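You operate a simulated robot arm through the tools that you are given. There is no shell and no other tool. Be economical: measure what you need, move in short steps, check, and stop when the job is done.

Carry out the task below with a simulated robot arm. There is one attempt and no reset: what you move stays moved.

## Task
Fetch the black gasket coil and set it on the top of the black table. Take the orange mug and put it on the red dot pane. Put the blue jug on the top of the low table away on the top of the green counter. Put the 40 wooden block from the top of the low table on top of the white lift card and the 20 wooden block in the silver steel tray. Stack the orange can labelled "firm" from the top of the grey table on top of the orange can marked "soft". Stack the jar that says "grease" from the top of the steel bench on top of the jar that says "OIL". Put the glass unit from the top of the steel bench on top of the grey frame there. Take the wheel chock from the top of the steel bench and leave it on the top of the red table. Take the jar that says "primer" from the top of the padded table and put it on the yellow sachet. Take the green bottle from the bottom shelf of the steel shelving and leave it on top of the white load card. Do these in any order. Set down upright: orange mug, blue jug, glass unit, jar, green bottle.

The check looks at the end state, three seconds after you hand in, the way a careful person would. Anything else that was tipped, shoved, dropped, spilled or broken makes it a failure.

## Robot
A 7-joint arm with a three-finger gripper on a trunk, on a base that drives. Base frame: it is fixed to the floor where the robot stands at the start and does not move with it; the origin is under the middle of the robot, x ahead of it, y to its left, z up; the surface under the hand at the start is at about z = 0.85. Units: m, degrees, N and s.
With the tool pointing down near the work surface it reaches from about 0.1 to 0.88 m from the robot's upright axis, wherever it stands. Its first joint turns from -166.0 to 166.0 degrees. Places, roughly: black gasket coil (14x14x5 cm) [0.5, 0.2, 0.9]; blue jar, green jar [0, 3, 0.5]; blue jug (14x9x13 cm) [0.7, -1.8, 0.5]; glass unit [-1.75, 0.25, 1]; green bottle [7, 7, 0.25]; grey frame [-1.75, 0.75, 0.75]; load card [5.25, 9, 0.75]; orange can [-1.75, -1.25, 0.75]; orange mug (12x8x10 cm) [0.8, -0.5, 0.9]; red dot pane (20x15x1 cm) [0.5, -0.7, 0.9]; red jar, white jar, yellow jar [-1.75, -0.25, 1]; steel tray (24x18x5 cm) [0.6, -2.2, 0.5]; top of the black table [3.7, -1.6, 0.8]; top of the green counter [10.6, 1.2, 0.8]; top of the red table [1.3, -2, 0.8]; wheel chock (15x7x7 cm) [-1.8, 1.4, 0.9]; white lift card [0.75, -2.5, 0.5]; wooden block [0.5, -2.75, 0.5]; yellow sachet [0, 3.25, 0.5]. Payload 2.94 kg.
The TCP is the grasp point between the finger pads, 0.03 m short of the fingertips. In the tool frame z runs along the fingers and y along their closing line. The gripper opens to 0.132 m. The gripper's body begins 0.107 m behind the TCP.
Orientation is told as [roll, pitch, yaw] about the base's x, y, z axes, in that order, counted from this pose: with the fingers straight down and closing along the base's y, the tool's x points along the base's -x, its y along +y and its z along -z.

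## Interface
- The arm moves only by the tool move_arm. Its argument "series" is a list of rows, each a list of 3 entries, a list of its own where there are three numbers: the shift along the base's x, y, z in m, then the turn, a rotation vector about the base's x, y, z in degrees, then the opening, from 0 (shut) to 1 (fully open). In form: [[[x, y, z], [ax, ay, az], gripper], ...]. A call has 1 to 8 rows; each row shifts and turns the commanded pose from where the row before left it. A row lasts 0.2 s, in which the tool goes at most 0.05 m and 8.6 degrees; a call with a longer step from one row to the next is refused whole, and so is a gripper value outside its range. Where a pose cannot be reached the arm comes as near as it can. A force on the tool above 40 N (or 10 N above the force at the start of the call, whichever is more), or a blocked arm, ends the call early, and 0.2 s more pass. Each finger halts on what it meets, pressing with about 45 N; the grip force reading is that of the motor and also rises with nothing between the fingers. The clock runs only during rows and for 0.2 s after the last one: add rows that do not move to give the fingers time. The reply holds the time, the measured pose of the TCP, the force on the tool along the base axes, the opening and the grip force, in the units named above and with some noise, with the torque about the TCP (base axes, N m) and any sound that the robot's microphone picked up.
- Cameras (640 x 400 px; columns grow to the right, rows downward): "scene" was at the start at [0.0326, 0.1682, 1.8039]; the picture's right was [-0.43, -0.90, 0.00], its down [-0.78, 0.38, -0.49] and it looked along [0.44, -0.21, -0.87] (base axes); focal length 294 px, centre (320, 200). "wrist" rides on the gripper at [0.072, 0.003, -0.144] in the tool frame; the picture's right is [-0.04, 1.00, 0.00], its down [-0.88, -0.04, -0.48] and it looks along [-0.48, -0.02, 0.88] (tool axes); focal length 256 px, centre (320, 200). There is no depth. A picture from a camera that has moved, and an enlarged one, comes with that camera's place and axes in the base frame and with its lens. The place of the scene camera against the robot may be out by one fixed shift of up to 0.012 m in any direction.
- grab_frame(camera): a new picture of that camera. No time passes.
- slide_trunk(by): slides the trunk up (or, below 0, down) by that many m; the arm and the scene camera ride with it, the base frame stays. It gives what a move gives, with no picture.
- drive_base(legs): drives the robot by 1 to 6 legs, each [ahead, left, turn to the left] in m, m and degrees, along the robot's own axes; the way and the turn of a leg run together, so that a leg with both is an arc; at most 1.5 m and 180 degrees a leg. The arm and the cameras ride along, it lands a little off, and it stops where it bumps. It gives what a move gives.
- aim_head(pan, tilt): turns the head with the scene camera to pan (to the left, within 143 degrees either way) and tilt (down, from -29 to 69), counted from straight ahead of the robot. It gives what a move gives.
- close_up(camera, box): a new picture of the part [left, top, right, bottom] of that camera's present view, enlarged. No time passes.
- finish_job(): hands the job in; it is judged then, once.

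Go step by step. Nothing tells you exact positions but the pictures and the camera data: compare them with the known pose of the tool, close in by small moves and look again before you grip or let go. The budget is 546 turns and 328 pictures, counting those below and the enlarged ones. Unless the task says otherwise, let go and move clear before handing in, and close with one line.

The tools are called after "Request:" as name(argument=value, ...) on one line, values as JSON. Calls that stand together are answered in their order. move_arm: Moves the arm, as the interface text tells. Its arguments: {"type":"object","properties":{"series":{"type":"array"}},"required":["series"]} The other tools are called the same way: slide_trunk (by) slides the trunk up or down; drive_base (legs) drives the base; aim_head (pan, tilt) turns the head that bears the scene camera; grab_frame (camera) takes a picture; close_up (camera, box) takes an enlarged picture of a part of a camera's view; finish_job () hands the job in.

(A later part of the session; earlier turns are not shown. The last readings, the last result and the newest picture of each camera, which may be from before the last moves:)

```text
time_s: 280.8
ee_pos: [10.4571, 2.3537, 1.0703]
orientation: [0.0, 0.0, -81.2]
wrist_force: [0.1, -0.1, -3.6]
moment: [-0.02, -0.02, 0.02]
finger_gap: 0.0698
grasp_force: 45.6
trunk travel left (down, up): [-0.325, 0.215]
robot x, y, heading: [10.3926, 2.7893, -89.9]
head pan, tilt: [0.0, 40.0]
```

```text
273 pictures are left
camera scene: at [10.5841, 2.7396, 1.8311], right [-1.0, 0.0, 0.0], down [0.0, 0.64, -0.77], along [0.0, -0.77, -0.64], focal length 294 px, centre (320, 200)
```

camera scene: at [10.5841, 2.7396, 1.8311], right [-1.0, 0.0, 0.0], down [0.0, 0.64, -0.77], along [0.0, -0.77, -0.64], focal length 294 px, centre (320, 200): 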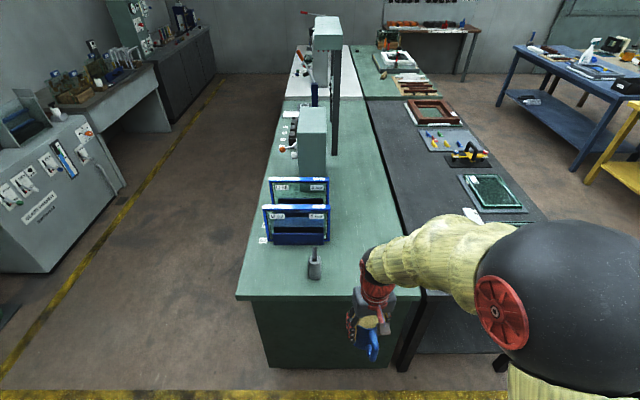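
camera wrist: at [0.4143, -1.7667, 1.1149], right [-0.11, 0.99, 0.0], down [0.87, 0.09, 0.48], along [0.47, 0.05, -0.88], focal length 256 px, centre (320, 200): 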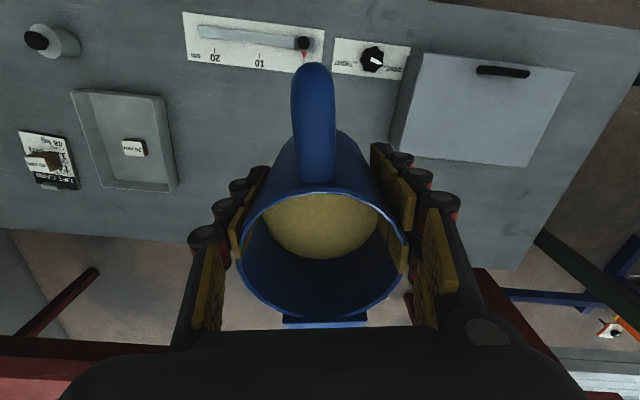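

There's a free patch at about [10.375, 1.82] between the blue stand and the black bench. I drive ahead 0.35 m and move the jug over it.

Request:
drive_base(legs=[[0.35, 0, 0]])

Request:
move_arm(series=[[[-0.016, -0.02, 0], [0, 0, 0], 0.4], [[-0.016, -0.035, 0], [0, 0, 0], 0.4], [[-0.016, -0.035, 0], [0, 0, 0], 0.4], [[-0.016, -0.035, 0], [0, 0, 0], 0.4], [[-0.016, -0.035, 0], [0, 0, 0], 0.4], [[0, -0.02, 0], [0, 0, 0], 0.4], [[0, 0, 0], [0, 0, 0], 0.4]])

Request:
grab_frame(camera="wrist")

Request:
grab_frame(camera="scene")

```text
time_s: 283.1
ee_pos: [10.4591, 2.0015, 1.0702]
orientation: [0.0, 0.2, -81.0]
wrist_force: [-0.4, -1.4, -3.6]
moment: [-0.02, 0.0, -0.04]
finger_gap: 0.0699
grasp_force: 44.3
trunk travel left (down, up): [-0.325, 0.215]
robot x, y, heading: [10.3916, 2.4354, -90.0]
head pan, tilt: [0.0, 40.0]
```

```text
time_s: 284.7
ee_pos: [10.3782, 1.8218, 1.071]
orientation: [0.0, 0.1, -80.9]
wrist_force: [-0.1, 0.7, -4.6]
moment: [-0.02, 0.01, -0.01]
finger_gap: 0.0701
grasp_force: 44.7
trunk travel left (down, up): [-0.325, 0.215]
robot x, y, heading: [10.3911, 2.4368, -89.7]
head pan, tilt: [0.0, 40.0]
```

```text
272 pictures are left
camera wrist: at [10.3713, 1.8953, 1.2144], right [0.99, 0.11, 0.0], down [0.1, -0.87, 0.47], along [0.05, -0.47, -0.88], focal length 256 px, centre (320, 200)
```

wrist: 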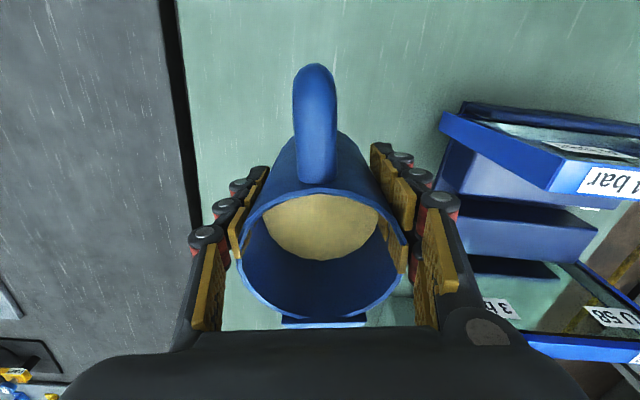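

```text
271 pictures are left
camera scene: at [10.5855, 2.3881, 1.8311], right [-1.0, -0.01, 0.0], down [0.0, 0.64, -0.77], along [0.0, -0.77, -0.64], focal length 294 px, centre (320, 200)
```

scene: 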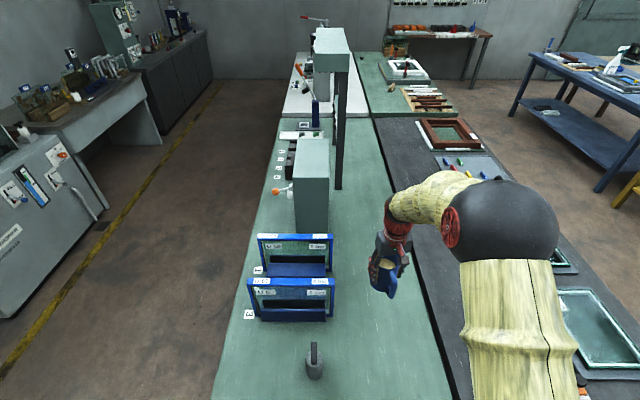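

Clear on both sides. I lower the jug.

Request:
move_arm(series=[[[-0.01, 0, -0.02], [0, 0, 0], 0.4], [[0, 0, -0.035], [0, 0, 0], 0.4], [[0, 0, -0.035], [0, 0, 0], 0.4], [[0, 0, -0.035], [0, 0, 0], 0.4], [[0, 0, -0.03], [0, 0, 0], 0.4], [[0, 0, -0.02], [0, 0, 0], 0.4], [[0, 0, -0.01], [0, 0, 0], 0.4], [[0, 0, 0], [0, 0, 0], 0.4]])

Request:
move_arm(series=[[[0, 0, -0.004], [0, 0, 0], 0.4], [[0, 0, -0.004], [0, 0, 0], 0.4], [[0, 0, 0], [0, 0, 0], 0.4]])

```text
time_s: 286.4
ee_pos: [10.3686, 1.818, 0.892]
orientation: [-0.1, -0.6, -81.0]
wrist_force: [0.7, 2.7, 18.8]
moment: [0.63, -0.08, 0.05]
finger_gap: 0.0697
grasp_force: 37.6
trunk travel left (down, up): [-0.325, 0.215]
robot x, y, heading: [10.3914, 2.4387, -89.8]
head pan, tilt: [0.0, 40.0]
stopped in row 8: the force on the tool passed its limit at 48 N (the readings are from after the stop); the commanded pose is now the measured one
```

```text
time_s: 286.8
ee_pos: [10.3687, 1.8163, 0.8916]
orientation: [-0.3, -0.7, -80.9]
wrist_force: [0.0, 4.4, 16.7]
moment: [0.58, -0.09, 0.0]
finger_gap: 0.0692
grasp_force: 45.1
trunk travel left (down, up): [-0.325, 0.215]
robot x, y, heading: [10.3938, 2.4346, -90.0]
head pan, tilt: [0.0, 40.0]
stopped in row 1: the force on the tool passed its limit at 45 N (the readings are from after the stop); the commanded pose is now the measured one
```

It touched down earlier than expected (counter about z 0.82). I look before releasing.

Request:
grab_frame(camera="wrist")

Request:
close_up(camera="scene", box=[320, 200, 480, 300])

```text
270 pictures are left
camera wrist: at [10.361, 1.8909, 1.0345], right [0.99, 0.12, 0.0], down [0.1, -0.87, 0.49], along [0.05, -0.48, -0.87], focal length 256 px, centre (320, 200)
```

wrist: 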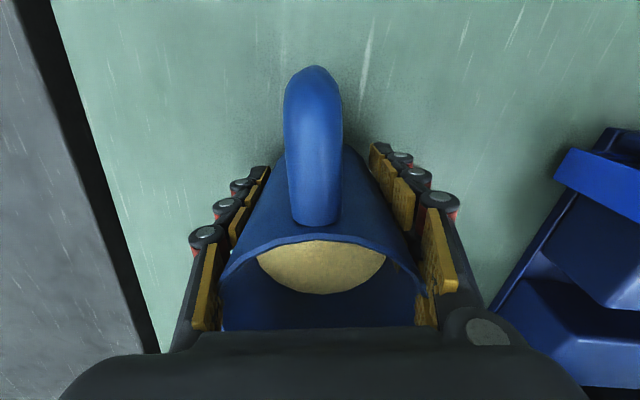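

```text
4.00 times, centred on (400, 250) of scene
camera zoom: at [10.5855, 2.3896, 1.8311], right [-1.0, -0.01, 0.0], down [0.0, 0.64, -0.77], along [0.0, -0.77, -0.64], focal length 1178 px, centre (0, 0)
```

zoom: 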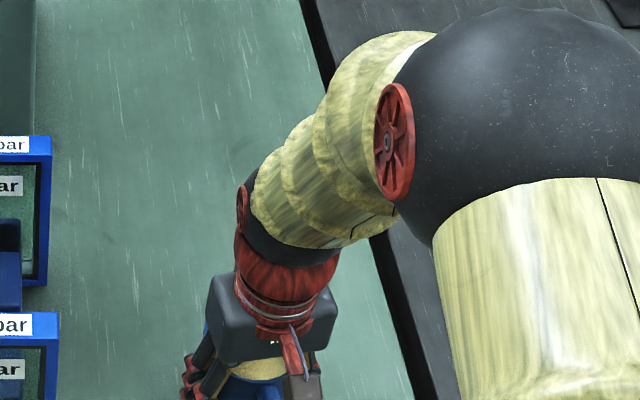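

The jug simply slid up a little in the fingers, standing on the counter. I ease off and release.

Request:
move_arm(series=[[[0, 0, 0.002], [0, 0, 0], 0.5], [[0, 0, 0], [0, 0, 0], 0.6], [[0, 0, 0], [0, 0, 0], 0.8], [[0, 0, 0], [0, 0, 0], 1], [[0, 0, 0], [0, 0, 0], 1], [[0, 0, 0], [0, 0, 0], 1]])

Request:
grab_frame(camera="wrist")

```text
time_s: 288.2
ee_pos: [10.368, 1.8175, 0.8923]
orientation: [-0.1, -0.6, -80.9]
wrist_force: [0.7, -1.0, 0.0]
moment: [-0.01, 0.02, -0.01]
finger_gap: 0.1321
grasp_force: 0.1
trunk travel left (down, up): [-0.325, 0.215]
robot x, y, heading: [10.3953, 2.4358, -89.8]
head pan, tilt: [0.0, 40.0]
```

```text
268 pictures are left
camera wrist: at [10.361, 1.891, 1.0349], right [0.99, 0.11, 0.0], down [0.1, -0.87, 0.49], along [0.05, -0.48, -0.87], focal length 256 px, centre (320, 200)
```

wrist: 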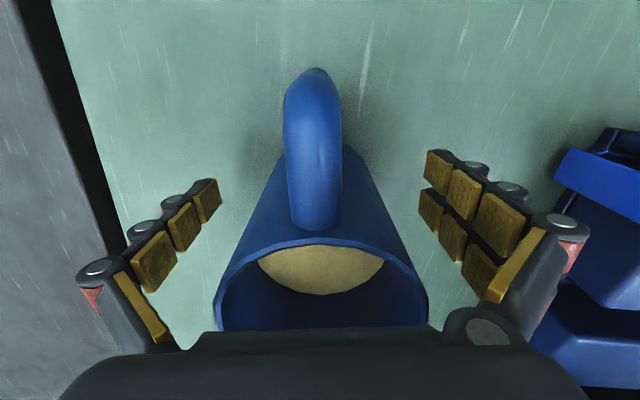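

Request:
move_arm(series=[[[0, 0, 0.03], [0, 0, 0], 1], [[0, 0, 0.045], [0, 0, 0], 1], [[0, 0, 0.045], [0, 0, 0], 1], [[0, 0, 0.045], [0, 0, 0], 1], [[0, 0, 0.045], [0, 0, 0], 1], [[0, 0.04, 0], [0, 0, 0], 1], [[0, 0.04, 0], [0, 0, 0], 1], [[0, 0.04, 0], [0, 0, 0], 1]])

Request:
grab_frame(camera="scene")

```text
time_s: 290.0
ee_pos: [10.3686, 1.9379, 1.1029]
orientation: [-0.2, -0.7, -81.1]
wrist_force: [-0.1, -0.1, 0.8]
moment: [-0.04, -0.01, -0.01]
finger_gap: 0.1319
grasp_force: 0.0
trunk travel left (down, up): [-0.325, 0.215]
robot x, y, heading: [10.3927, 2.434, -89.5]
head pan, tilt: [0.0, 40.0]
```

```text
267 pictures are left
camera scene: at [10.5855, 2.3895, 1.8312], right [-1.0, -0.01, 0.0], down [0.0, 0.64, -0.77], along [0.0, -0.77, -0.64], focal length 294 px, centre (320, 200)
```

scene: 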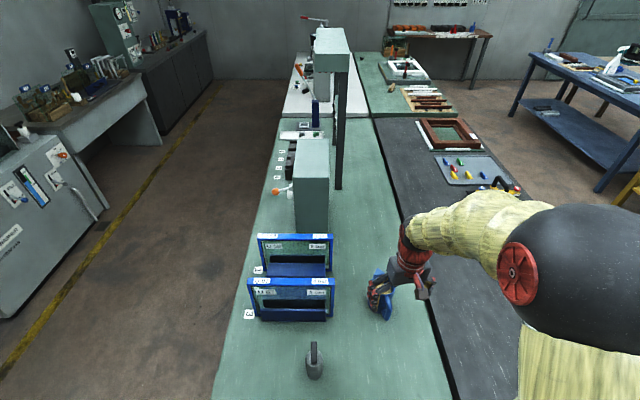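

The jug stands on the green counter. Next is the green bottle near [7, 7]. I retract, back off, turn, and look for the route.

Request:
move_arm(series=[[[0, 0.04, 0], [0, 0, 0], 0.8], [[0, 0.04, 0], [0, 0, 0], 0.8], [[0, 0.02, 0], [0, 0.7, 0], 0.8]])

Request:
drive_base(legs=[[-0.45, 0, 0], [0, 0, 180]])

Request:
aim_head(pan=30, tilt=15)

Request:
grab_frame(camera="scene")

```text
time_s: 290.8
ee_pos: [10.3698, 2.0351, 1.1017]
orientation: [-0.8, -0.5, -80.9]
wrist_force: [-0.1, 0.9, 0.3]
moment: [0.01, -0.01, -0.01]
finger_gap: 0.1057
grasp_force: 0.0
trunk travel left (down, up): [-0.325, 0.215]
robot x, y, heading: [10.3942, 2.435, -89.6]
head pan, tilt: [0.0, 40.0]
```

```text
time_s: 300.9
ee_pos: [10.4094, 3.2902, 1.1011]
orientation: [-0.8, -0.5, 99.6]
wrist_force: [0.5, -0.2, 0.6]
moment: [0.02, 0.0, 0.02]
finger_gap: 0.1054
grasp_force: 0.1
trunk travel left (down, up): [-0.325, 0.215]
robot x, y, heading: [10.3902, 2.8882, 90.3]
head pan, tilt: [0.0, 40.0]
```

```text
time_s: 301.8
ee_pos: [10.4103, 3.2896, 1.1019]
orientation: [-0.8, -0.5, 99.5]
wrist_force: [0.2, 0.6, 0.3]
moment: [0.0, 0.01, 0.01]
finger_gap: 0.1057
grasp_force: 0.0
trunk travel left (down, up): [-0.325, 0.215]
robot x, y, heading: [10.3918, 2.8924, 90.8]
head pan, tilt: [30.0, 15.0]
```

```text
266 pictures are left
camera scene: at [10.1552, 2.9452, 1.8706], right [0.86, 0.51, 0.0], down [0.13, -0.22, -0.97], along [-0.49, 0.83, -0.26], focal length 294 px, centre (320, 200)
```

scene: 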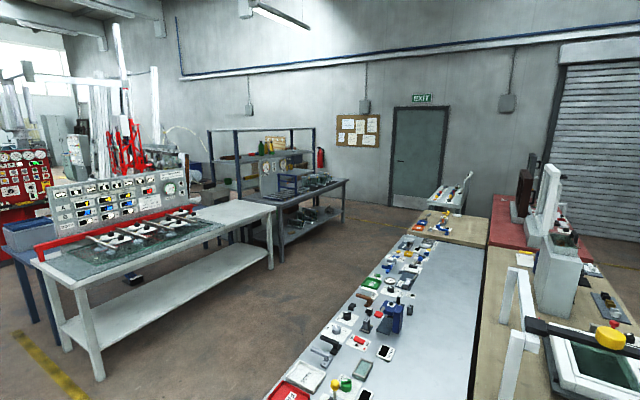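

The shelving is beyond the grey lathe table, up the cross-aisle at x≈8.65. I drive there.

Request:
drive_base(legs=[[-0.15, 1.45, 0], [0, 0.3, -0.8], [1.4, 0, 0], [1.3, 0, 0]])

Request:
aim_head(pan=30, tilt=20)

Request:
grab_frame(camera="scene")

```text
time_s: 323.5
ee_pos: [8.6433, 5.8155, 1.1022]
orientation: [-0.9, -0.5, 99.1]
wrist_force: [0.0, 0.3, -0.3]
moment: [-0.01, -0.01, 0.02]
finger_gap: 0.1056
grasp_force: 0.0
trunk travel left (down, up): [-0.325, 0.215]
robot x, y, heading: [8.6221, 5.4156, 90.0]
head pan, tilt: [30.0, 15.0]
```

```text
time_s: 324.1
ee_pos: [8.6437, 5.8164, 1.1026]
orientation: [-0.7, -0.5, 99.1]
wrist_force: [0.1, 0.0, -0.4]
moment: [0.0, -0.01, -0.01]
finger_gap: 0.1053
grasp_force: 0.0
trunk travel left (down, up): [-0.325, 0.215]
robot x, y, heading: [8.6221, 5.4149, 90.6]
head pan, tilt: [30.0, 20.0]
```

```text
265 pictures are left
camera scene: at [8.3865, 5.4729, 1.8626], right [0.86, 0.5, 0.0], down [0.17, -0.3, -0.94], along [-0.47, 0.81, -0.34], focal length 294 px, centre (320, 200)
```

scene: 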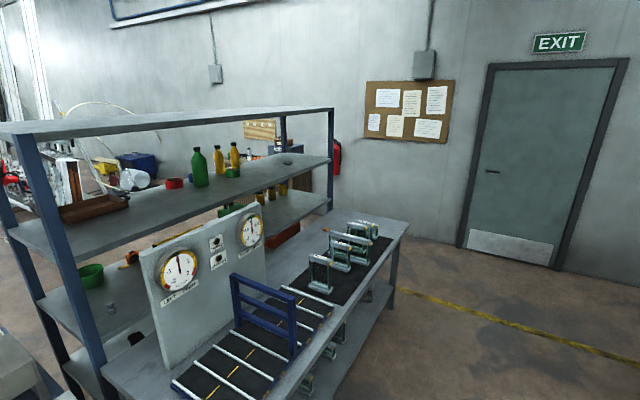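

The shelving stands behind the grey table, facing west. I go round its north end and look.

Request:
drive_base(legs=[[1.4, 0, -0.6], [1.4, 0, 0], [0, 0, 90]])

Request:
aim_head(pan=10, tilt=25)

Request:
grab_frame(camera="scene")

```text
time_s: 341.6
ee_pos: [8.2313, 8.2787, 1.1023]
orientation: [-0.7, -0.5, -172.8]
wrist_force: [-0.4, -0.1, 0.4]
moment: [-0.01, 0.02, 0.01]
finger_gap: 0.1057
grasp_force: 0.0
trunk travel left (down, up): [-0.325, 0.215]
robot x, y, heading: [8.6321, 8.2451, 178.5]
head pan, tilt: [30.0, 20.0]
```

```text
time_s: 342.4
ee_pos: [8.231, 8.2783, 1.102]
orientation: [-0.8, -0.5, -172.8]
wrist_force: [0.3, 0.7, -0.3]
moment: [-0.01, -0.03, -0.01]
finger_gap: 0.1055
grasp_force: 0.0
trunk travel left (down, up): [-0.325, 0.215]
robot x, y, heading: [8.6299, 8.2436, 178.6]
head pan, tilt: [10.0, 25.0]
```

```text
264 pictures are left
camera scene: at [8.5657, 8.0455, 1.8545], right [-0.15, 0.99, 0.0], down [0.42, 0.06, -0.91], along [-0.9, -0.13, -0.42], focal length 294 px, centre (320, 200)
```

scene: 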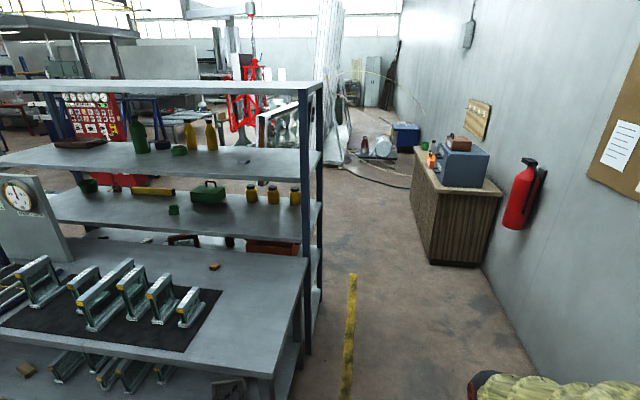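

A green bottle is on an upper shelf too; mine is on the bottom one. The load card is on the wooden cabinet. I drive round to the shelf's west side.

Request:
drive_base(legs=[[1.4, 0, 1.4], [1.25, 0, 0]])

Request:
aim_head(pan=90, tilt=35)

Request:
grab_frame(camera="scene")

Request:
aim_head(pan=-70, tilt=40)

Request:
grab_frame(camera="scene")

```text
time_s: 355.3
ee_pos: [5.5843, 8.2664, 1.1009]
orientation: [-0.8, -0.6, -170.9]
wrist_force: [0.9, 0.1, 0.2]
moment: [0.01, 0.0, 0.03]
finger_gap: 0.1053
grasp_force: 0.0
trunk travel left (down, up): [-0.325, 0.215]
robot x, y, heading: [5.9767, 8.2419, -179.5]
head pan, tilt: [10.0, 25.0]
```

```text
time_s: 356.8
ee_pos: [5.5839, 8.2657, 1.1023]
orientation: [-0.8, -0.4, -171.0]
wrist_force: [0.4, -0.4, 0.1]
moment: [0.03, 0.0, -0.01]
finger_gap: 0.1054
grasp_force: 0.0
trunk travel left (down, up): [-0.325, 0.215]
robot x, y, heading: [5.9875, 8.2436, -179.7]
head pan, tilt: [90.0, 35.0]
```

```text
263 pictures are left
camera scene: at [6.0186, 7.973, 1.8387], right [-1.0, -0.01, 0.0], down [0.0, 0.57, -0.82], along [0.0, -0.82, -0.57], focal length 294 px, centre (320, 200)
```

scene: 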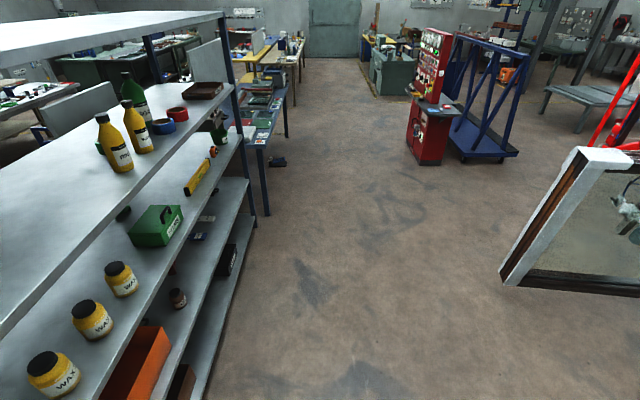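

```text
time_s: 359.3
ee_pos: [5.5845, 8.2668, 1.1028]
orientation: [-0.8, -0.5, -170.9]
wrist_force: [-0.1, 0.2, 0.6]
moment: [0.01, 0.01, 0.01]
finger_gap: 0.1058
grasp_force: 0.0
trunk travel left (down, up): [-0.325, 0.215]
robot x, y, heading: [5.9842, 8.2464, -179.9]
head pan, tilt: [-70.0, 40.0]
```

```text
262 pictures are left
camera scene: at [5.9885, 8.1407, 1.8312], right [0.94, 0.35, 0.0], down [0.22, -0.6, -0.77], along [-0.27, 0.72, -0.64], focal length 294 px, centre (320, 200)
```

scene: 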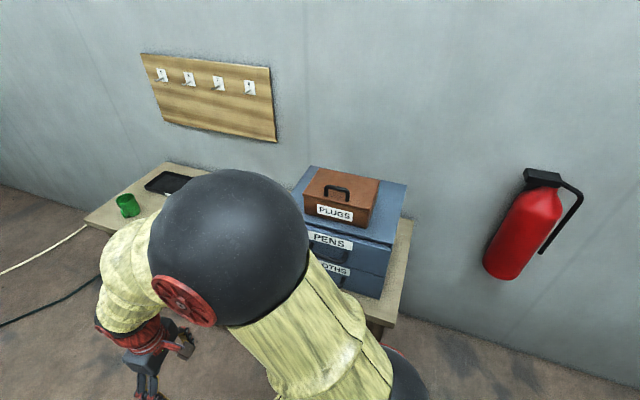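

I move south along the shelf front and turn to face it.

Request:
drive_base(legs=[[0, 1.2, 0], [0, 0, 180]])

Request:
slide_trunk(by=-0.32)

Request:
aim_head(pan=0, tilt=50)

Request:
grab_frame(camera="scene")

```text
time_s: 372.7
ee_pos: [6.3959, 7.0134, 1.1018]
orientation: [-0.8, -0.6, 8.9]
wrist_force: [0.3, -0.2, 0.3]
moment: [0.03, -0.02, 0.01]
finger_gap: 0.1056
grasp_force: 0.0
trunk travel left (down, up): [-0.325, 0.215]
robot x, y, heading: [5.9954, 7.0371, 0.1]
head pan, tilt: [-70.0, 40.0]
```

```text
time_s: 375.9
ee_pos: [6.3964, 7.0141, 0.7814]
orientation: [-0.8, -0.5, 8.9]
wrist_force: [0.8, -0.5, 0.0]
moment: [-0.04, 0.01, 0.0]
finger_gap: 0.105
grasp_force: 0.1
trunk travel left (down, up): [-0.005, 0.535]
robot x, y, heading: [5.9947, 7.0388, 0.0]
head pan, tilt: [-70.0, 40.0]
```

```text
time_s: 377.3
ee_pos: [6.3959, 7.0144, 0.7808]
orientation: [-0.8, -0.6, 8.9]
wrist_force: [0.0, -0.2, 0.3]
moment: [0.01, 0.01, 0.0]
finger_gap: 0.1057
grasp_force: 0.1
trunk travel left (down, up): [-0.005, 0.535]
robot x, y, heading: [5.9949, 7.04, 0.1]
head pan, tilt: [0.0, 50.0]
```

```text
261 pictures are left
camera scene: at [6.0462, 7.2349, 1.497], right [0.0, -1.0, 0.0], down [-0.77, 0.0, -0.64], along [0.64, 0.0, -0.77], focal length 294 px, centre (320, 200)
```

scene: 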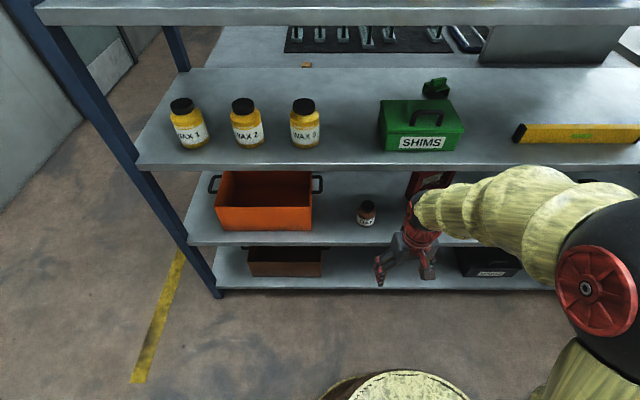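

The bottom shelf (z≈0.15) is hidden from the head camera. I turn the hand 180° so that the wrist camera ends up on top, then tilt it to point into the shelf.

Request:
move_arm(series=[[[-0.01, 0, 0], [0, 0, 8.5], 0.8], [[-0.01, 0, 0], [0, 0, 8.5], 0.8], [[0, 0, 0], [0, 0, 8.5], 0.8], [[0, 0, 0], [0, 0, 8.5], 0.8], [[0, 0, 0], [0, 0, 8.5], 0.8], [[0, 0, 0], [0, 0, 8.5], 0.8], [[0, 0, 0], [0, 0, 8.5], 0.8], [[0, 0, 0], [0, 0, 8.5], 0.8]])

Request:
move_arm(series=[[[0, 0, 0], [0, 0, 8.5], 0.8], [[0, 0, 0], [0, 0, 8.5], 0.8], [[0, 0, 0], [0, 0, 8.5], 0.8], [[0, 0, 0], [0, 0, 8.5], 0.8], [[0, 0, 0], [0, 0, 8.5], 0.8], [[0, 0, 0], [0, 0, 8.5], 0.8], [[0, 0, 0], [0, 0, 8.5], 0.8], [[0, 0, 0], [0, 0, 8.5], 0.8]])

Request:
move_arm(series=[[[0, 0, 0], [0, 0, 8.5], 0.8], [[0, 0, 0], [0, 0, 8.5], 0.8], [[0, 0, 0], [0, 0, 8.5], 0.8], [[0, 0, 0], [0, 0, 8.5], 0.8], [[0, 0, 0], [0, 0, 1], 0.8]])

```text
time_s: 379.1
ee_pos: [6.3767, 7.0135, 0.7826]
orientation: [-0.8, -0.5, 77.0]
wrist_force: [0.3, -0.1, -0.1]
moment: [-0.01, 0.0, 0.03]
finger_gap: 0.1054
grasp_force: 0.0
trunk travel left (down, up): [-0.005, 0.535]
robot x, y, heading: [5.9952, 7.0365, -0.3]
head pan, tilt: [0.0, 50.0]
```

```text
time_s: 380.9
ee_pos: [6.3754, 7.0148, 0.7811]
orientation: [-0.7, -0.5, 144.9]
wrist_force: [0.5, 0.0, -0.1]
moment: [0.02, -0.04, -0.01]
finger_gap: 0.1056
grasp_force: 0.0
trunk travel left (down, up): [-0.005, 0.535]
robot x, y, heading: [5.9966, 7.0393, 0.2]
head pan, tilt: [0.0, 50.0]
```

```text
time_s: 382.1
ee_pos: [6.3732, 7.0205, 0.7956]
orientation: [-0.4, -0.1, 169.2]
wrist_force: [0.4, -0.1, 8.9]
moment: [-0.09, 0.0, 0.04]
finger_gap: 0.1061
grasp_force: 0.6
out of reach, approached as far as the arm can: row 3, 4
trunk travel left (down, up): [-0.005, 0.535]
robot x, y, heading: [6.0008, 7.0386, -0.1]
head pan, tilt: [0.0, 50.0]
```

The yaw is near its limit (about 169°) but usable. I back off 0.3 m to give room and tilt the hand forward.

Request:
drive_base(legs=[[-0.35, 0, 0]])

Request:
move_arm(series=[[[0.03, 0, 0], [0, 0, -8], 0.8], [[0.03, 0, 0], [0, -8, 0], 0.8], [[0.03, 0, 0], [0, -8, 0], 0.8], [[0.03, 0, -0.02], [0, -8, 0], 0.8], [[0.03, 0, -0.02], [0, -8, 0], 0.8], [[0.02, 0, -0.02], [0, -8, 0], 0.8], [[0.02, 0, -0.02], [0, -8, 0], 0.8], [[0, 0, 0], [0, 0, 0], 0.8]])

```text
time_s: 384.4
ee_pos: [6.0229, 7.0211, 0.7918]
orientation: [-0.4, -0.5, 169.3]
wrist_force: [0.7, 0.5, 0.0]
moment: [-0.01, 0.01, -0.02]
finger_gap: 0.1057
grasp_force: 0.1
trunk travel left (down, up): [-0.005, 0.535]
robot x, y, heading: [5.6431, 7.0383, 0.6]
head pan, tilt: [0.0, 50.0]
```

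```text
time_s: 386.2
ee_pos: [6.2132, 7.0286, 0.7139]
orientation: [-19.8, 44.3, 153.4]
wrist_force: [1.4, 0.3, -0.6]
moment: [0.04, -0.01, 0.0]
finger_gap: 0.1055
grasp_force: 0.3
out of reach, approached as far as the arm can: row 6
trunk travel left (down, up): [-0.005, 0.535]
robot x, y, heading: [5.6435, 7.0367, 0.2]
head pan, tilt: [0.0, 50.0]
```

Request:
move_arm(series=[[[0.04, 0, -0.02], [0, 0, 0], 0.8], [[0.04, 0, -0.02], [0, -7, 0], 0.8], [[0.04, 0, -0.02], [0, -7, 0], 0.8], [[0.03, 0, -0.03], [0, -7, 0], 0.8], [[0.02, 0, -0.03], [0, -7, 0], 0.8], [[0.02, 0, -0.03], [0, -7, 0], 0.8], [[0, 0, 0], [0, -7, 0], 0.8], [[0, 0, 0], [0, 0, 0], 0.8]])

Request:
grab_frame(camera="wrist")

Request:
grab_frame(camera="scene")

```text
time_s: 388.0
ee_pos: [6.4048, 7.0277, 0.5652]
orientation: [-89.2, 71.2, 91.2]
wrist_force: [-0.3, -0.4, 0.1]
moment: [0.0, -0.02, 0.0]
finger_gap: 0.1055
grasp_force: 0.1
trunk travel left (down, up): [-0.005, 0.535]
robot x, y, heading: [5.645, 7.0322, 0.3]
head pan, tilt: [0.0, 50.0]
```

```text
260 pictures are left
camera wrist: at [6.2611, 7.0016, 0.6334], right [0.01, -0.93, -0.36], down [-0.48, 0.31, -0.82], along [0.88, 0.18, -0.45], focal length 256 px, centre (320, 200)
```

wrist: 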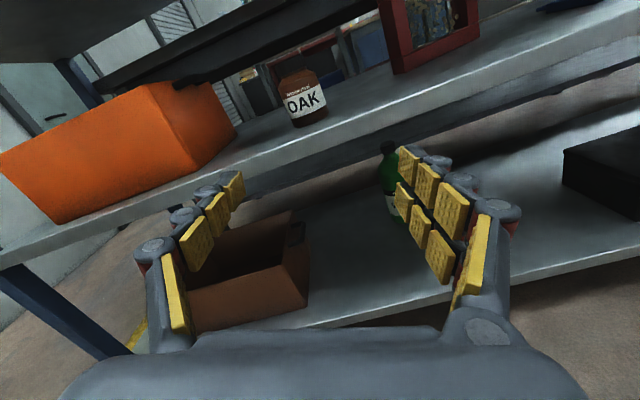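

```text
259 pictures are left
camera scene: at [5.6958, 7.2338, 1.497], right [0.0, -1.0, 0.0], down [-0.77, 0.0, -0.64], along [0.64, 0.0, -0.77], focal length 294 px, centre (320, 200)
```

scene: 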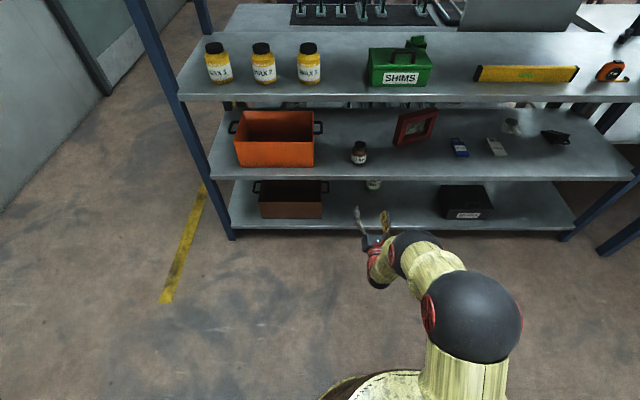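

The wrist camera shows the green bottle at about [6.93, 6.92, 0.25] on the bottom shelf. I try to level the hand's roll (about 21° off).

Request:
move_arm(series=[[[0, 0, 0], [-7, 0, 0], 0.8], [[0, 0, 0], [-7, 0, 0], 0.8], [[0, 0, 0], [-7, 0, 0], 0.8], [[0, 0, 0], [0, 0, 0], 0.8]])

Request:
grab_frame(camera="wrist")

```text
time_s: 389.0
ee_pos: [6.4037, 7.0276, 0.5654]
orientation: [-87.1, 81.8, 93.3]
wrist_force: [0.5, -0.3, -0.4]
moment: [-0.01, 0.0, 0.0]
finger_gap: 0.1056
grasp_force: 0.0
out of reach, approached as far as the arm can: row 2, 3
trunk travel left (down, up): [-0.005, 0.535]
robot x, y, heading: [5.6436, 7.0339, 0.4]
head pan, tilt: [0.0, 50.0]
```

```text
258 pictures are left
camera wrist: at [6.261, 7.0145, 0.6371], right [0.01, -0.98, -0.19], down [-0.48, 0.16, -0.86], along [0.88, 0.09, -0.47], focal length 256 px, centre (320, 200)
```

wrist: 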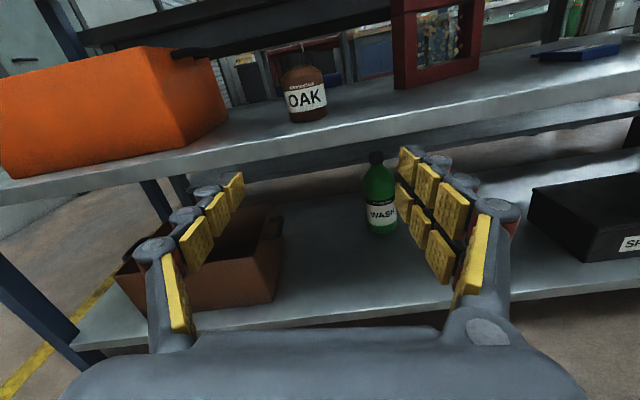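

Roll is limited about 10° short this way up. Turning the hand the other way (camera below) with a slight downward tilt avoids that, so I roll it back by 169°.

Request:
move_arm(series=[[[0, 0, 0], [8.45, 0, 0], 0.8], [[0, 0, 0], [8.45, 0, 0], 0.8], [[0, 0, 0], [8.45, 0, 0], 0.8], [[0, 0, 0], [8.45, 0, 0], 0.8], [[0, 0, 0], [8.45, 0, 0], 0.8], [[0, 0, 0], [8.45, 0, 0], 0.8], [[0, 0, 0], [8.45, 0, 0], 0.8], [[0, 0, 0], [8.45, 0, 0], 0.8]])

Request:
move_arm(series=[[[0, 0, 0], [8.45, 0, 0], 0.8], [[0, 0, 0], [8.45, 0, 0], 0.8], [[0, 0, 0], [8.45, 0, 0], 0.8], [[0, 0, 0], [8.45, 0, 0], 0.8], [[0, 0, 0], [8.45, 0, 0], 0.8], [[0, 0, 0], [8.45, 0, 0], 0.8], [[0, 0, 0], [8.45, 0, 0], 0.8], [[0, 0, 0], [8.45, 0, 0], 0.8]])

Request:
move_arm(series=[[[0, 0, 0], [8.45, 0, 0], 0.8], [[0, 0, 0], [8.45, 0, 0], 0.8], [[0, 0, 0], [8.45, 0, 0], 0.8], [[0, 0, 0], [8.45, 0, 0], 0.8], [[0, 0, 0], [0, 8, 0], 0.8], [[0, 0, 0], [0, 8, 0], 0.8], [[0, 0, 0], [0, 8, 0], 0.8], [[0, 0, 0], [0, 0, 0], 0.8]])

Request:
grab_frame(camera="wrist")

```text
time_s: 390.8
ee_pos: [6.4036, 7.0266, 0.5637]
orientation: [-90.1, 14.0, 90.6]
wrist_force: [-0.3, -0.8, 0.4]
moment: [-0.03, 0.01, 0.0]
finger_gap: 0.1057
grasp_force: 0.1
trunk travel left (down, up): [-0.005, 0.535]
robot x, y, heading: [5.6475, 7.0369, 0.4]
head pan, tilt: [0.0, 50.0]
```

```text
time_s: 392.6
ee_pos: [6.4045, 7.028, 0.5635]
orientation: [-91.1, -53.6, 90.6]
wrist_force: [-0.2, -0.2, -0.7]
moment: [0.02, 0.0, 0.01]
finger_gap: 0.1055
grasp_force: 0.0
trunk travel left (down, up): [-0.005, 0.535]
robot x, y, heading: [5.6447, 7.0385, 0.3]
head pan, tilt: [0.0, 50.0]
```

```text
time_s: 394.4
ee_pos: [6.4038, 7.0278, 0.563]
orientation: [-6.6, -66.2, 6.9]
wrist_force: [0.6, 0.1, 0.6]
moment: [0.01, 0.02, 0.02]
finger_gap: 0.1056
grasp_force: 0.0
trunk travel left (down, up): [-0.005, 0.535]
robot x, y, heading: [5.6483, 7.0332, 0.5]
head pan, tilt: [0.0, 50.0]
```

```text
257 pictures are left
camera wrist: at [6.2433, 7.0293, 0.5559], right [0.0, 1.0, -0.01], down [-0.08, 0.01, 1.0], along [1.0, 0.0, 0.08], focal length 256 px, centre (320, 200)
```

wrist: 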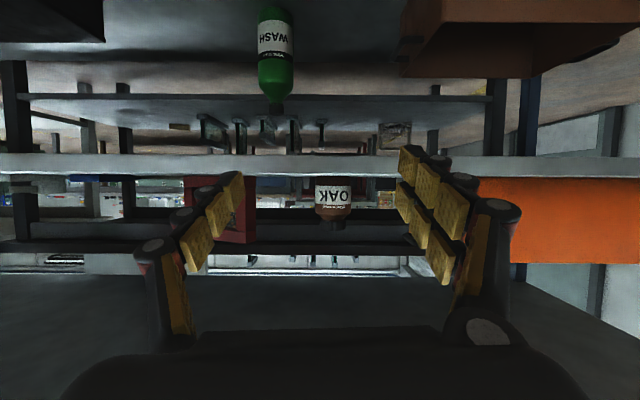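

Roll is level now. The bottle (about 9 cm thick, base z≈0.16) is near [6.90, 6.912]. I lower the hand in front of the shelf and align in y.

Request:
move_arm(series=[[[0, -0.02, -0.04], [0, 0, 0], 1], [[0, -0.02, -0.04], [0, 0, 0], 1], [[0, -0.02, -0.04], [0, 0, 0], 1], [[0, -0.02, -0.04], [0, 0, 0], 1], [[0, -0.02, -0.04], [0, 0, 0], 1], [[0, -0.015, -0.04], [0, 0, 0], 1], [[0, 0, -0.05], [0, 0, 0], 1], [[0, 0, 0], [0, 0, 0], 1]])

Request:
grab_frame(camera="wrist")

Request:
grab_frame(camera="scene")

```text
time_s: 396.2
ee_pos: [6.4034, 6.915, 0.274]
orientation: [-6.7, -66.2, 6.9]
wrist_force: [0.1, 1.0, -0.1]
moment: [0.01, -0.01, -0.03]
finger_gap: 0.1323
grasp_force: 0.1
trunk travel left (down, up): [-0.005, 0.535]
robot x, y, heading: [5.6432, 7.0353, 0.4]
head pan, tilt: [0.0, 50.0]
```

```text
256 pictures are left
camera wrist: at [6.2431, 6.9154, 0.2654], right [0.0, 1.0, -0.01], down [-0.08, 0.01, 1.0], along [1.0, 0.0, 0.08], focal length 256 px, centre (320, 200)
```

wrist: 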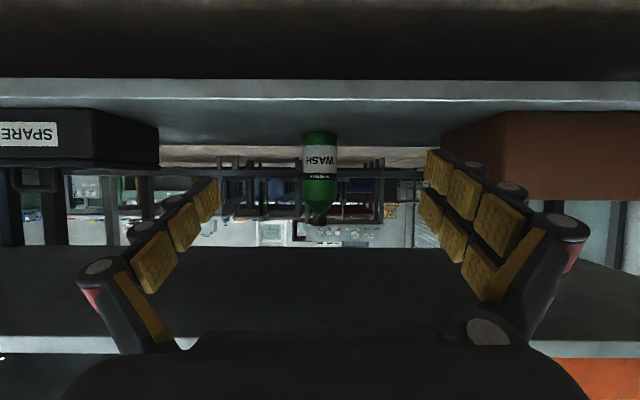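

```text
255 pictures are left
camera scene: at [5.6958, 7.2337, 1.497], right [0.0, -1.0, 0.0], down [-0.77, 0.0, -0.64], along [0.64, 0.0, -0.77], focal length 294 px, centre (320, 200)
```

scene: 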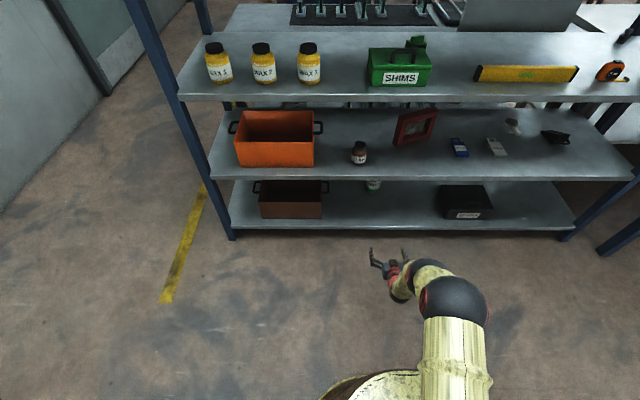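

Aligned with the bottle in y. I drive 0.35 m ahead so the open fingers come just short of the bottle.

Request:
drive_base(legs=[[0.34, 0, 0]])

Request:
grab_frame(camera="wrist")

```text
time_s: 398.4
ee_pos: [6.7455, 6.9193, 0.2742]
orientation: [-6.7, -66.3, 7.2]
wrist_force: [-0.2, 0.5, 0.2]
moment: [-0.02, 0.0, -0.03]
finger_gap: 0.1322
grasp_force: 0.1
trunk travel left (down, up): [-0.005, 0.535]
robot x, y, heading: [5.9837, 7.0378, 0.3]
head pan, tilt: [0.0, 50.0]
```

```text
254 pictures are left
camera wrist: at [6.5853, 6.9204, 0.2658], right [0.0, 1.0, -0.01], down [-0.08, 0.01, 1.0], along [1.0, 0.0, 0.08], focal length 256 px, centre (320, 200)
```

wrist: 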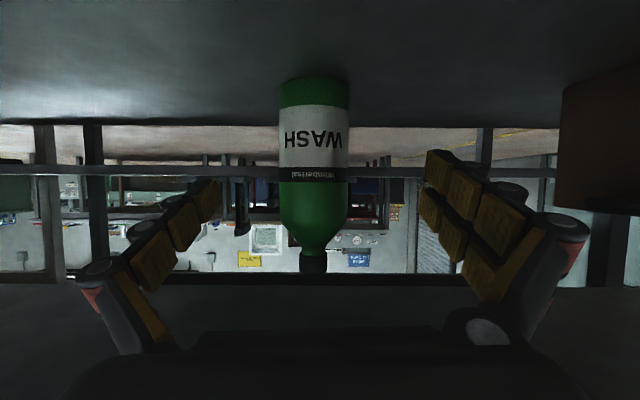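

The bottle is at [6.907, 6.913], diameter 0.088. I slide the fingers around it.

Request:
move_arm(series=[[[0.02, -0.006, -0.006], [0, 0, 0], 1], [[0.03, 0, -0.006], [0, 0, 0], 1], [[0.03, 0, 0], [0, 0, 0], 1], [[0.03, 0, 0], [0, 0, 0], 1], [[0.03, 0, 0], [0, 0, 0], 1], [[0.018, 0, 0], [0, 0, 0], 1], [[0, 0, 0], [0, 0, 0], 1]])

Request:
grab_frame(camera="wrist")

```text
time_s: 400.0
ee_pos: [6.8932, 6.912, 0.2653]
orientation: [-6.7, -66.4, 7.1]
wrist_force: [0.2, -0.5, 0.1]
moment: [-0.03, 0.0, 0.0]
finger_gap: 0.1321
grasp_force: 0.1
out of reach, approached as far as the arm can: row 6
trunk travel left (down, up): [-0.005, 0.535]
robot x, y, heading: [5.9871, 7.0391, 0.7]
head pan, tilt: [0.0, 50.0]
```

```text
253 pictures are left
camera wrist: at [6.7327, 6.9141, 0.2566], right [0.0, 1.0, -0.01], down [-0.08, 0.01, 1.0], along [1.0, 0.0, 0.08], focal length 256 px, centre (320, 200)
```

wrist: 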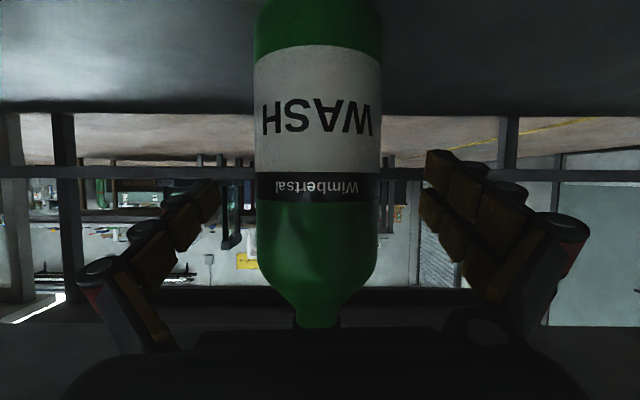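

Request:
drive_base(legs=[[0.02, 0, 0]])

Request:
grab_frame(camera="wrist")

```text
time_s: 400.8
ee_pos: [6.9131, 6.9137, 0.2654]
orientation: [-6.8, -66.4, 7.1]
wrist_force: [0.8, -0.1, 0.7]
moment: [0.0, 0.0, 0.0]
finger_gap: 0.132
grasp_force: 0.0
trunk travel left (down, up): [-0.005, 0.535]
robot x, y, heading: [6.0106, 7.0387, 0.4]
head pan, tilt: [0.0, 50.0]
```

```text
252 pictures are left
camera wrist: at [6.7527, 6.9142, 0.2566], right [0.0, 1.0, -0.01], down [-0.08, 0.01, 1.0], along [1.0, 0.0, 0.08], focal length 256 px, centre (320, 200)
```

wrist: 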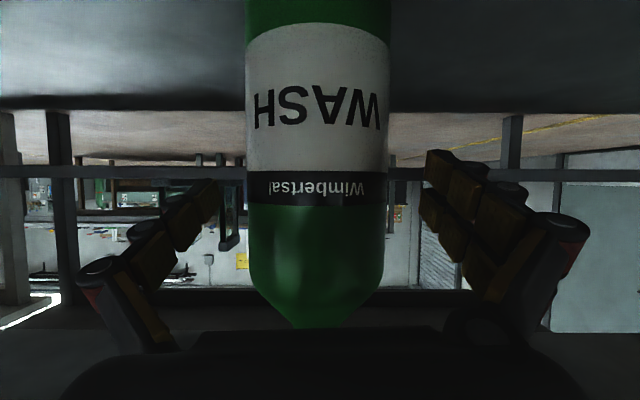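

Centred. I close on the bottle.

Request:
move_arm(series=[[[0, 0, 0], [0, 0, 0], 0.8], [[0, 0, 0], [0, 0, 0], 0.65], [[0, 0, 0], [0, 0, 0], 0.5], [[0, 0, 0], [0, 0, 0], 0.5], [[0, 0, 0], [0, 0, 0], 0.5]])

Request:
move_arm(series=[[[0, 0, 0.01], [0, 0, 0], 0.5], [[0, 0, 0.02], [0, 0, 0], 0.5], [[0, 0, 0], [0, 0, 0], 0.5]])

Request:
grab_frame(camera="wrist")

```text
time_s: 402.0
ee_pos: [6.9129, 6.9123, 0.2649]
orientation: [-6.7, -66.3, 7.0]
wrist_force: [-3.4, -2.2, 3.9]
moment: [0.19, 0.29, 0.07]
finger_gap: 0.0902
grasp_force: 29.4
trunk travel left (down, up): [-0.005, 0.535]
robot x, y, heading: [6.0075, 7.0417, 0.7]
head pan, tilt: [0.0, 50.0]
```

```text
time_s: 402.8
ee_pos: [6.9045, 6.914, 0.2813]
orientation: [-6.1, -65.3, 6.5]
wrist_force: [0.4, 0.1, -9.1]
moment: [0.01, 0.11, 0.0]
finger_gap: 0.0885
grasp_force: 45.1
trunk travel left (down, up): [-0.005, 0.535]
robot x, y, heading: [6.0046, 7.0351, 0.4]
head pan, tilt: [0.0, 50.0]
```

```text
251 pictures are left
camera wrist: at [6.7432, 6.916, 0.276], right [0.0, 1.0, 0.0], down [-0.07, 0.0, 1.0], along [1.0, 0.0, 0.07], focal length 256 px, centre (320, 200)
```

wrist: 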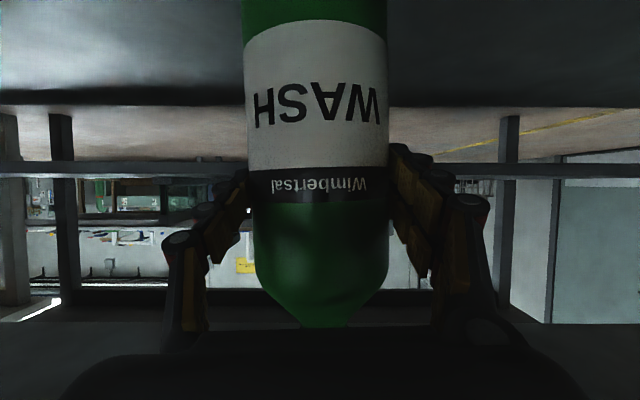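

The bottle is lifted clear. I raise the trunk 4 cm and drive straight back out of the shelf.

Request:
slide_trunk(by=0.04)

Request:
drive_base(legs=[[-0.5, 0, 0]])

Request:
move_arm(series=[[[-0.03, 0, 0.02], [0, 0, 0], 0.5], [[-0.03, 0, 0.03], [0, 0, 0], 0.5], [[-0.03, 0, 0.03], [0, 0, 0], 0.5], [[-0.03, 0, 0.03], [0, 0, 0], 0.5], [[0, 0, 0.04], [0, 0, 0], 0.5], [[0, 0, 0.04], [0, 0, 0], 0.5], [[0, 0, 0.04], [0, 0, 0], 0.5], [[0, 0, 0.04], [0, 0, 0], 0.5]])

Request:
grab_frame(camera="wrist")

Request:
grab_frame(camera="scene")

```text
time_s: 403.6
ee_pos: [6.8804, 6.9175, 0.2938]
orientation: [-4.3, -63.1, 4.8]
wrist_force: [0.1, -0.6, -8.1]
moment: [-0.02, 0.09, 0.0]
finger_gap: 0.0886
grasp_force: 45.2
trunk travel left (down, up): [-0.045, 0.495]
robot x, y, heading: [6.0098, 7.0355, 0.7]
head pan, tilt: [0.0, 50.0]
```

```text
time_s: 406.6
ee_pos: [6.4094, 6.9051, 0.3347]
orientation: [-6.6, -66.2, 6.8]
wrist_force: [-0.5, -0.1, -8.7]
moment: [0.01, 0.06, 0.02]
finger_gap: 0.0888
grasp_force: 45.4
trunk travel left (down, up): [-0.045, 0.495]
robot x, y, heading: [5.505, 7.0347, 0.3]
head pan, tilt: [0.0, 50.0]
```

```text
time_s: 408.4
ee_pos: [6.2902, 6.9043, 0.6046]
orientation: [-6.5, -66.0, 6.7]
wrist_force: [-1.1, 1.0, -10.4]
moment: [0.0, 0.03, 0.01]
finger_gap: 0.0889
grasp_force: 45.0
trunk travel left (down, up): [-0.045, 0.495]
robot x, y, heading: [5.5034, 7.0375, 0.2]
head pan, tilt: [0.0, 50.0]
```

```text
250 pictures are left
camera wrist: at [6.1295, 6.9066, 0.5962], right [0.01, 1.0, -0.01], down [-0.08, 0.01, 1.0], along [1.0, 0.0, 0.08], focal length 256 px, centre (320, 200)
```

wrist: 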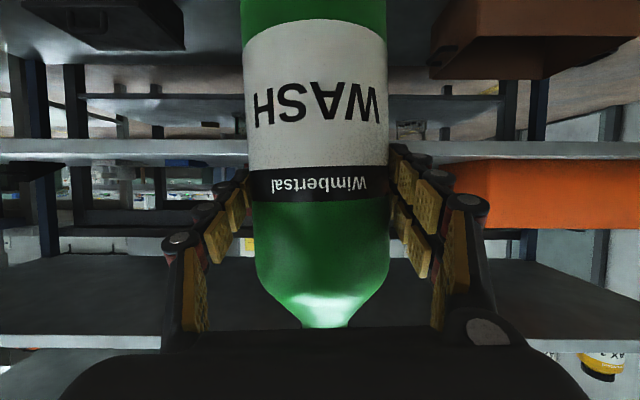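

```text
249 pictures are left
camera scene: at [5.5569, 7.2329, 1.537], right [0.0, -1.0, 0.0], down [-0.77, 0.0, -0.64], along [0.64, 0.0, -0.77], focal length 294 px, centre (320, 200)
```

scene: 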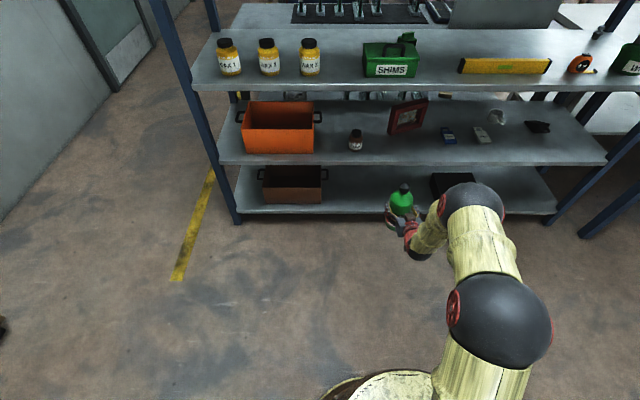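

The bottle is upright in the grip. I raise the trunk, then turn to face the cabinet with the load card.

Request:
slide_trunk(by=0.36)

Request:
drive_base(legs=[[-0.1, 0, 0], [0, 0, 90]])

Request:
aim_head(pan=0, tilt=35)

Request:
grab_frame(camera="scene")

```text
time_s: 411.9
ee_pos: [6.2901, 6.9039, 0.9648]
orientation: [-6.5, -66.1, 6.8]
wrist_force: [-0.1, 0.3, -8.7]
moment: [0.03, 0.09, 0.01]
finger_gap: 0.0884
grasp_force: 44.9
trunk travel left (down, up): [-0.405, 0.135]
robot x, y, heading: [5.5046, 7.0358, 0.1]
head pan, tilt: [0.0, 50.0]
```

```text
time_s: 416.9
ee_pos: [5.5306, 7.8222, 0.9645]
orientation: [-6.6, -66.2, 97.3]
wrist_force: [0.0, 0.5, -9.4]
moment: [-0.14, -0.04, 0.0]
finger_gap: 0.0885
grasp_force: 44.9
trunk travel left (down, up): [-0.405, 0.135]
robot x, y, heading: [5.4049, 7.0325, 90.8]
head pan, tilt: [0.0, 50.0]
```

```text
time_s: 417.6
ee_pos: [5.5303, 7.8217, 0.9633]
orientation: [-6.6, -66.3, 97.3]
wrist_force: [1.0, -0.4, -9.5]
moment: [-0.09, 0.01, -0.01]
finger_gap: 0.0887
grasp_force: 45.3
trunk travel left (down, up): [-0.405, 0.135]
robot x, y, heading: [5.4057, 7.0378, 91.0]
head pan, tilt: [0.0, 35.0]
```

```text
248 pictures are left
camera scene: at [5.2189, 7.0997, 1.9186], right [1.0, 0.01, 0.0], down [0.01, -0.57, -0.82], along [-0.01, 0.82, -0.57], focal length 294 px, centre (320, 200)
```

scene: 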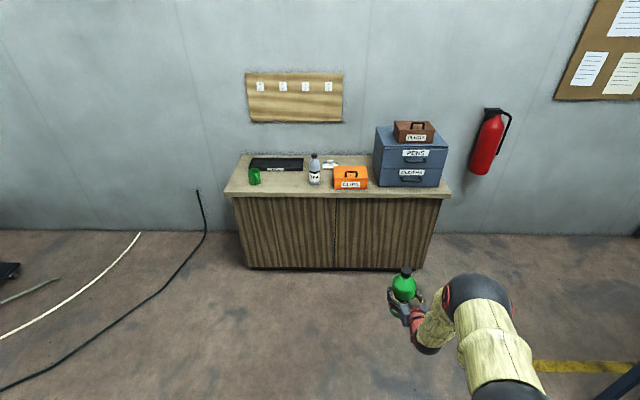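

Request:
close_up(camera="scene", box=[220, 120, 460, 220])

```text
2.67 times, centred on (340, 170) of scene
camera zoom: at [5.2189, 7.0997, 1.9186], right [1.0, 0.01, 0.0], down [0.01, -0.57, -0.82], along [-0.01, 0.82, -0.57], focal length 785 px, centre (267, 280)
```

zoom: 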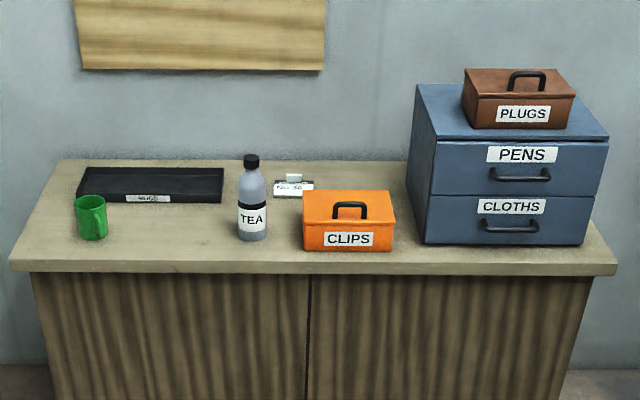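

The load card is behind the orange CLIPS box and tea bottle, near [5.28, 9.26]. I'll approach it obliquely from the left to stay clear; first I raise the bottle and drive to the cabinet's left part.

Request:
slide_trunk(by=0.13)

Request:
drive_base(legs=[[0.95, 0.62, 0], [0, 0, -26]])

Request:
aim_head(pan=0, tilt=45)

Request:
grab_frame(camera="scene")

```text
time_s: 419.2
ee_pos: [5.5301, 7.8222, 1.0951]
orientation: [-6.6, -66.1, 97.3]
wrist_force: [0.8, -0.3, -9.9]
moment: [-0.13, 0.01, -0.01]
finger_gap: 0.0886
grasp_force: 44.9
trunk travel left (down, up): [-0.535, 0.005]
robot x, y, heading: [5.4056, 7.0346, 90.8]
head pan, tilt: [0.0, 35.0]
```

```text
time_s: 426.3
ee_pos: [5.2414, 8.6272, 1.0934]
orientation: [-6.6, -66.1, 71.1]
wrist_force: [0.3, 0.0, -9.7]
moment: [-0.11, 0.06, 0.0]
finger_gap: 0.0886
grasp_force: 44.8
trunk travel left (down, up): [-0.535, 0.005]
robot x, y, heading: [4.7855, 7.9755, 64.5]
head pan, tilt: [0.0, 35.0]
```

```text
time_s: 427.0
ee_pos: [5.2418, 8.6272, 1.0936]
orientation: [-6.5, -66.0, 71.1]
wrist_force: [0.0, -0.7, -8.6]
moment: [-0.09, 0.06, -0.01]
finger_gap: 0.0886
grasp_force: 44.9
trunk travel left (down, up): [-0.535, 0.005]
robot x, y, heading: [4.783, 7.9785, 64.5]
head pan, tilt: [0.0, 45.0]
```

```text
246 pictures are left
camera scene: at [4.6374, 8.1124, 2.0339], right [0.9, -0.43, 0.0], down [-0.3, -0.64, -0.71], along [0.3, 0.64, -0.71], focal length 294 px, centre (320, 200)
```

scene: 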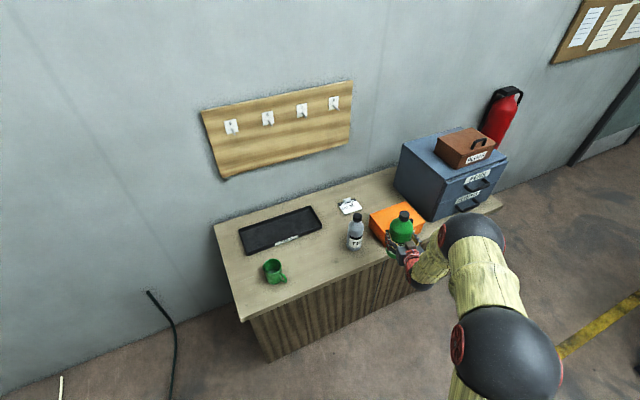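

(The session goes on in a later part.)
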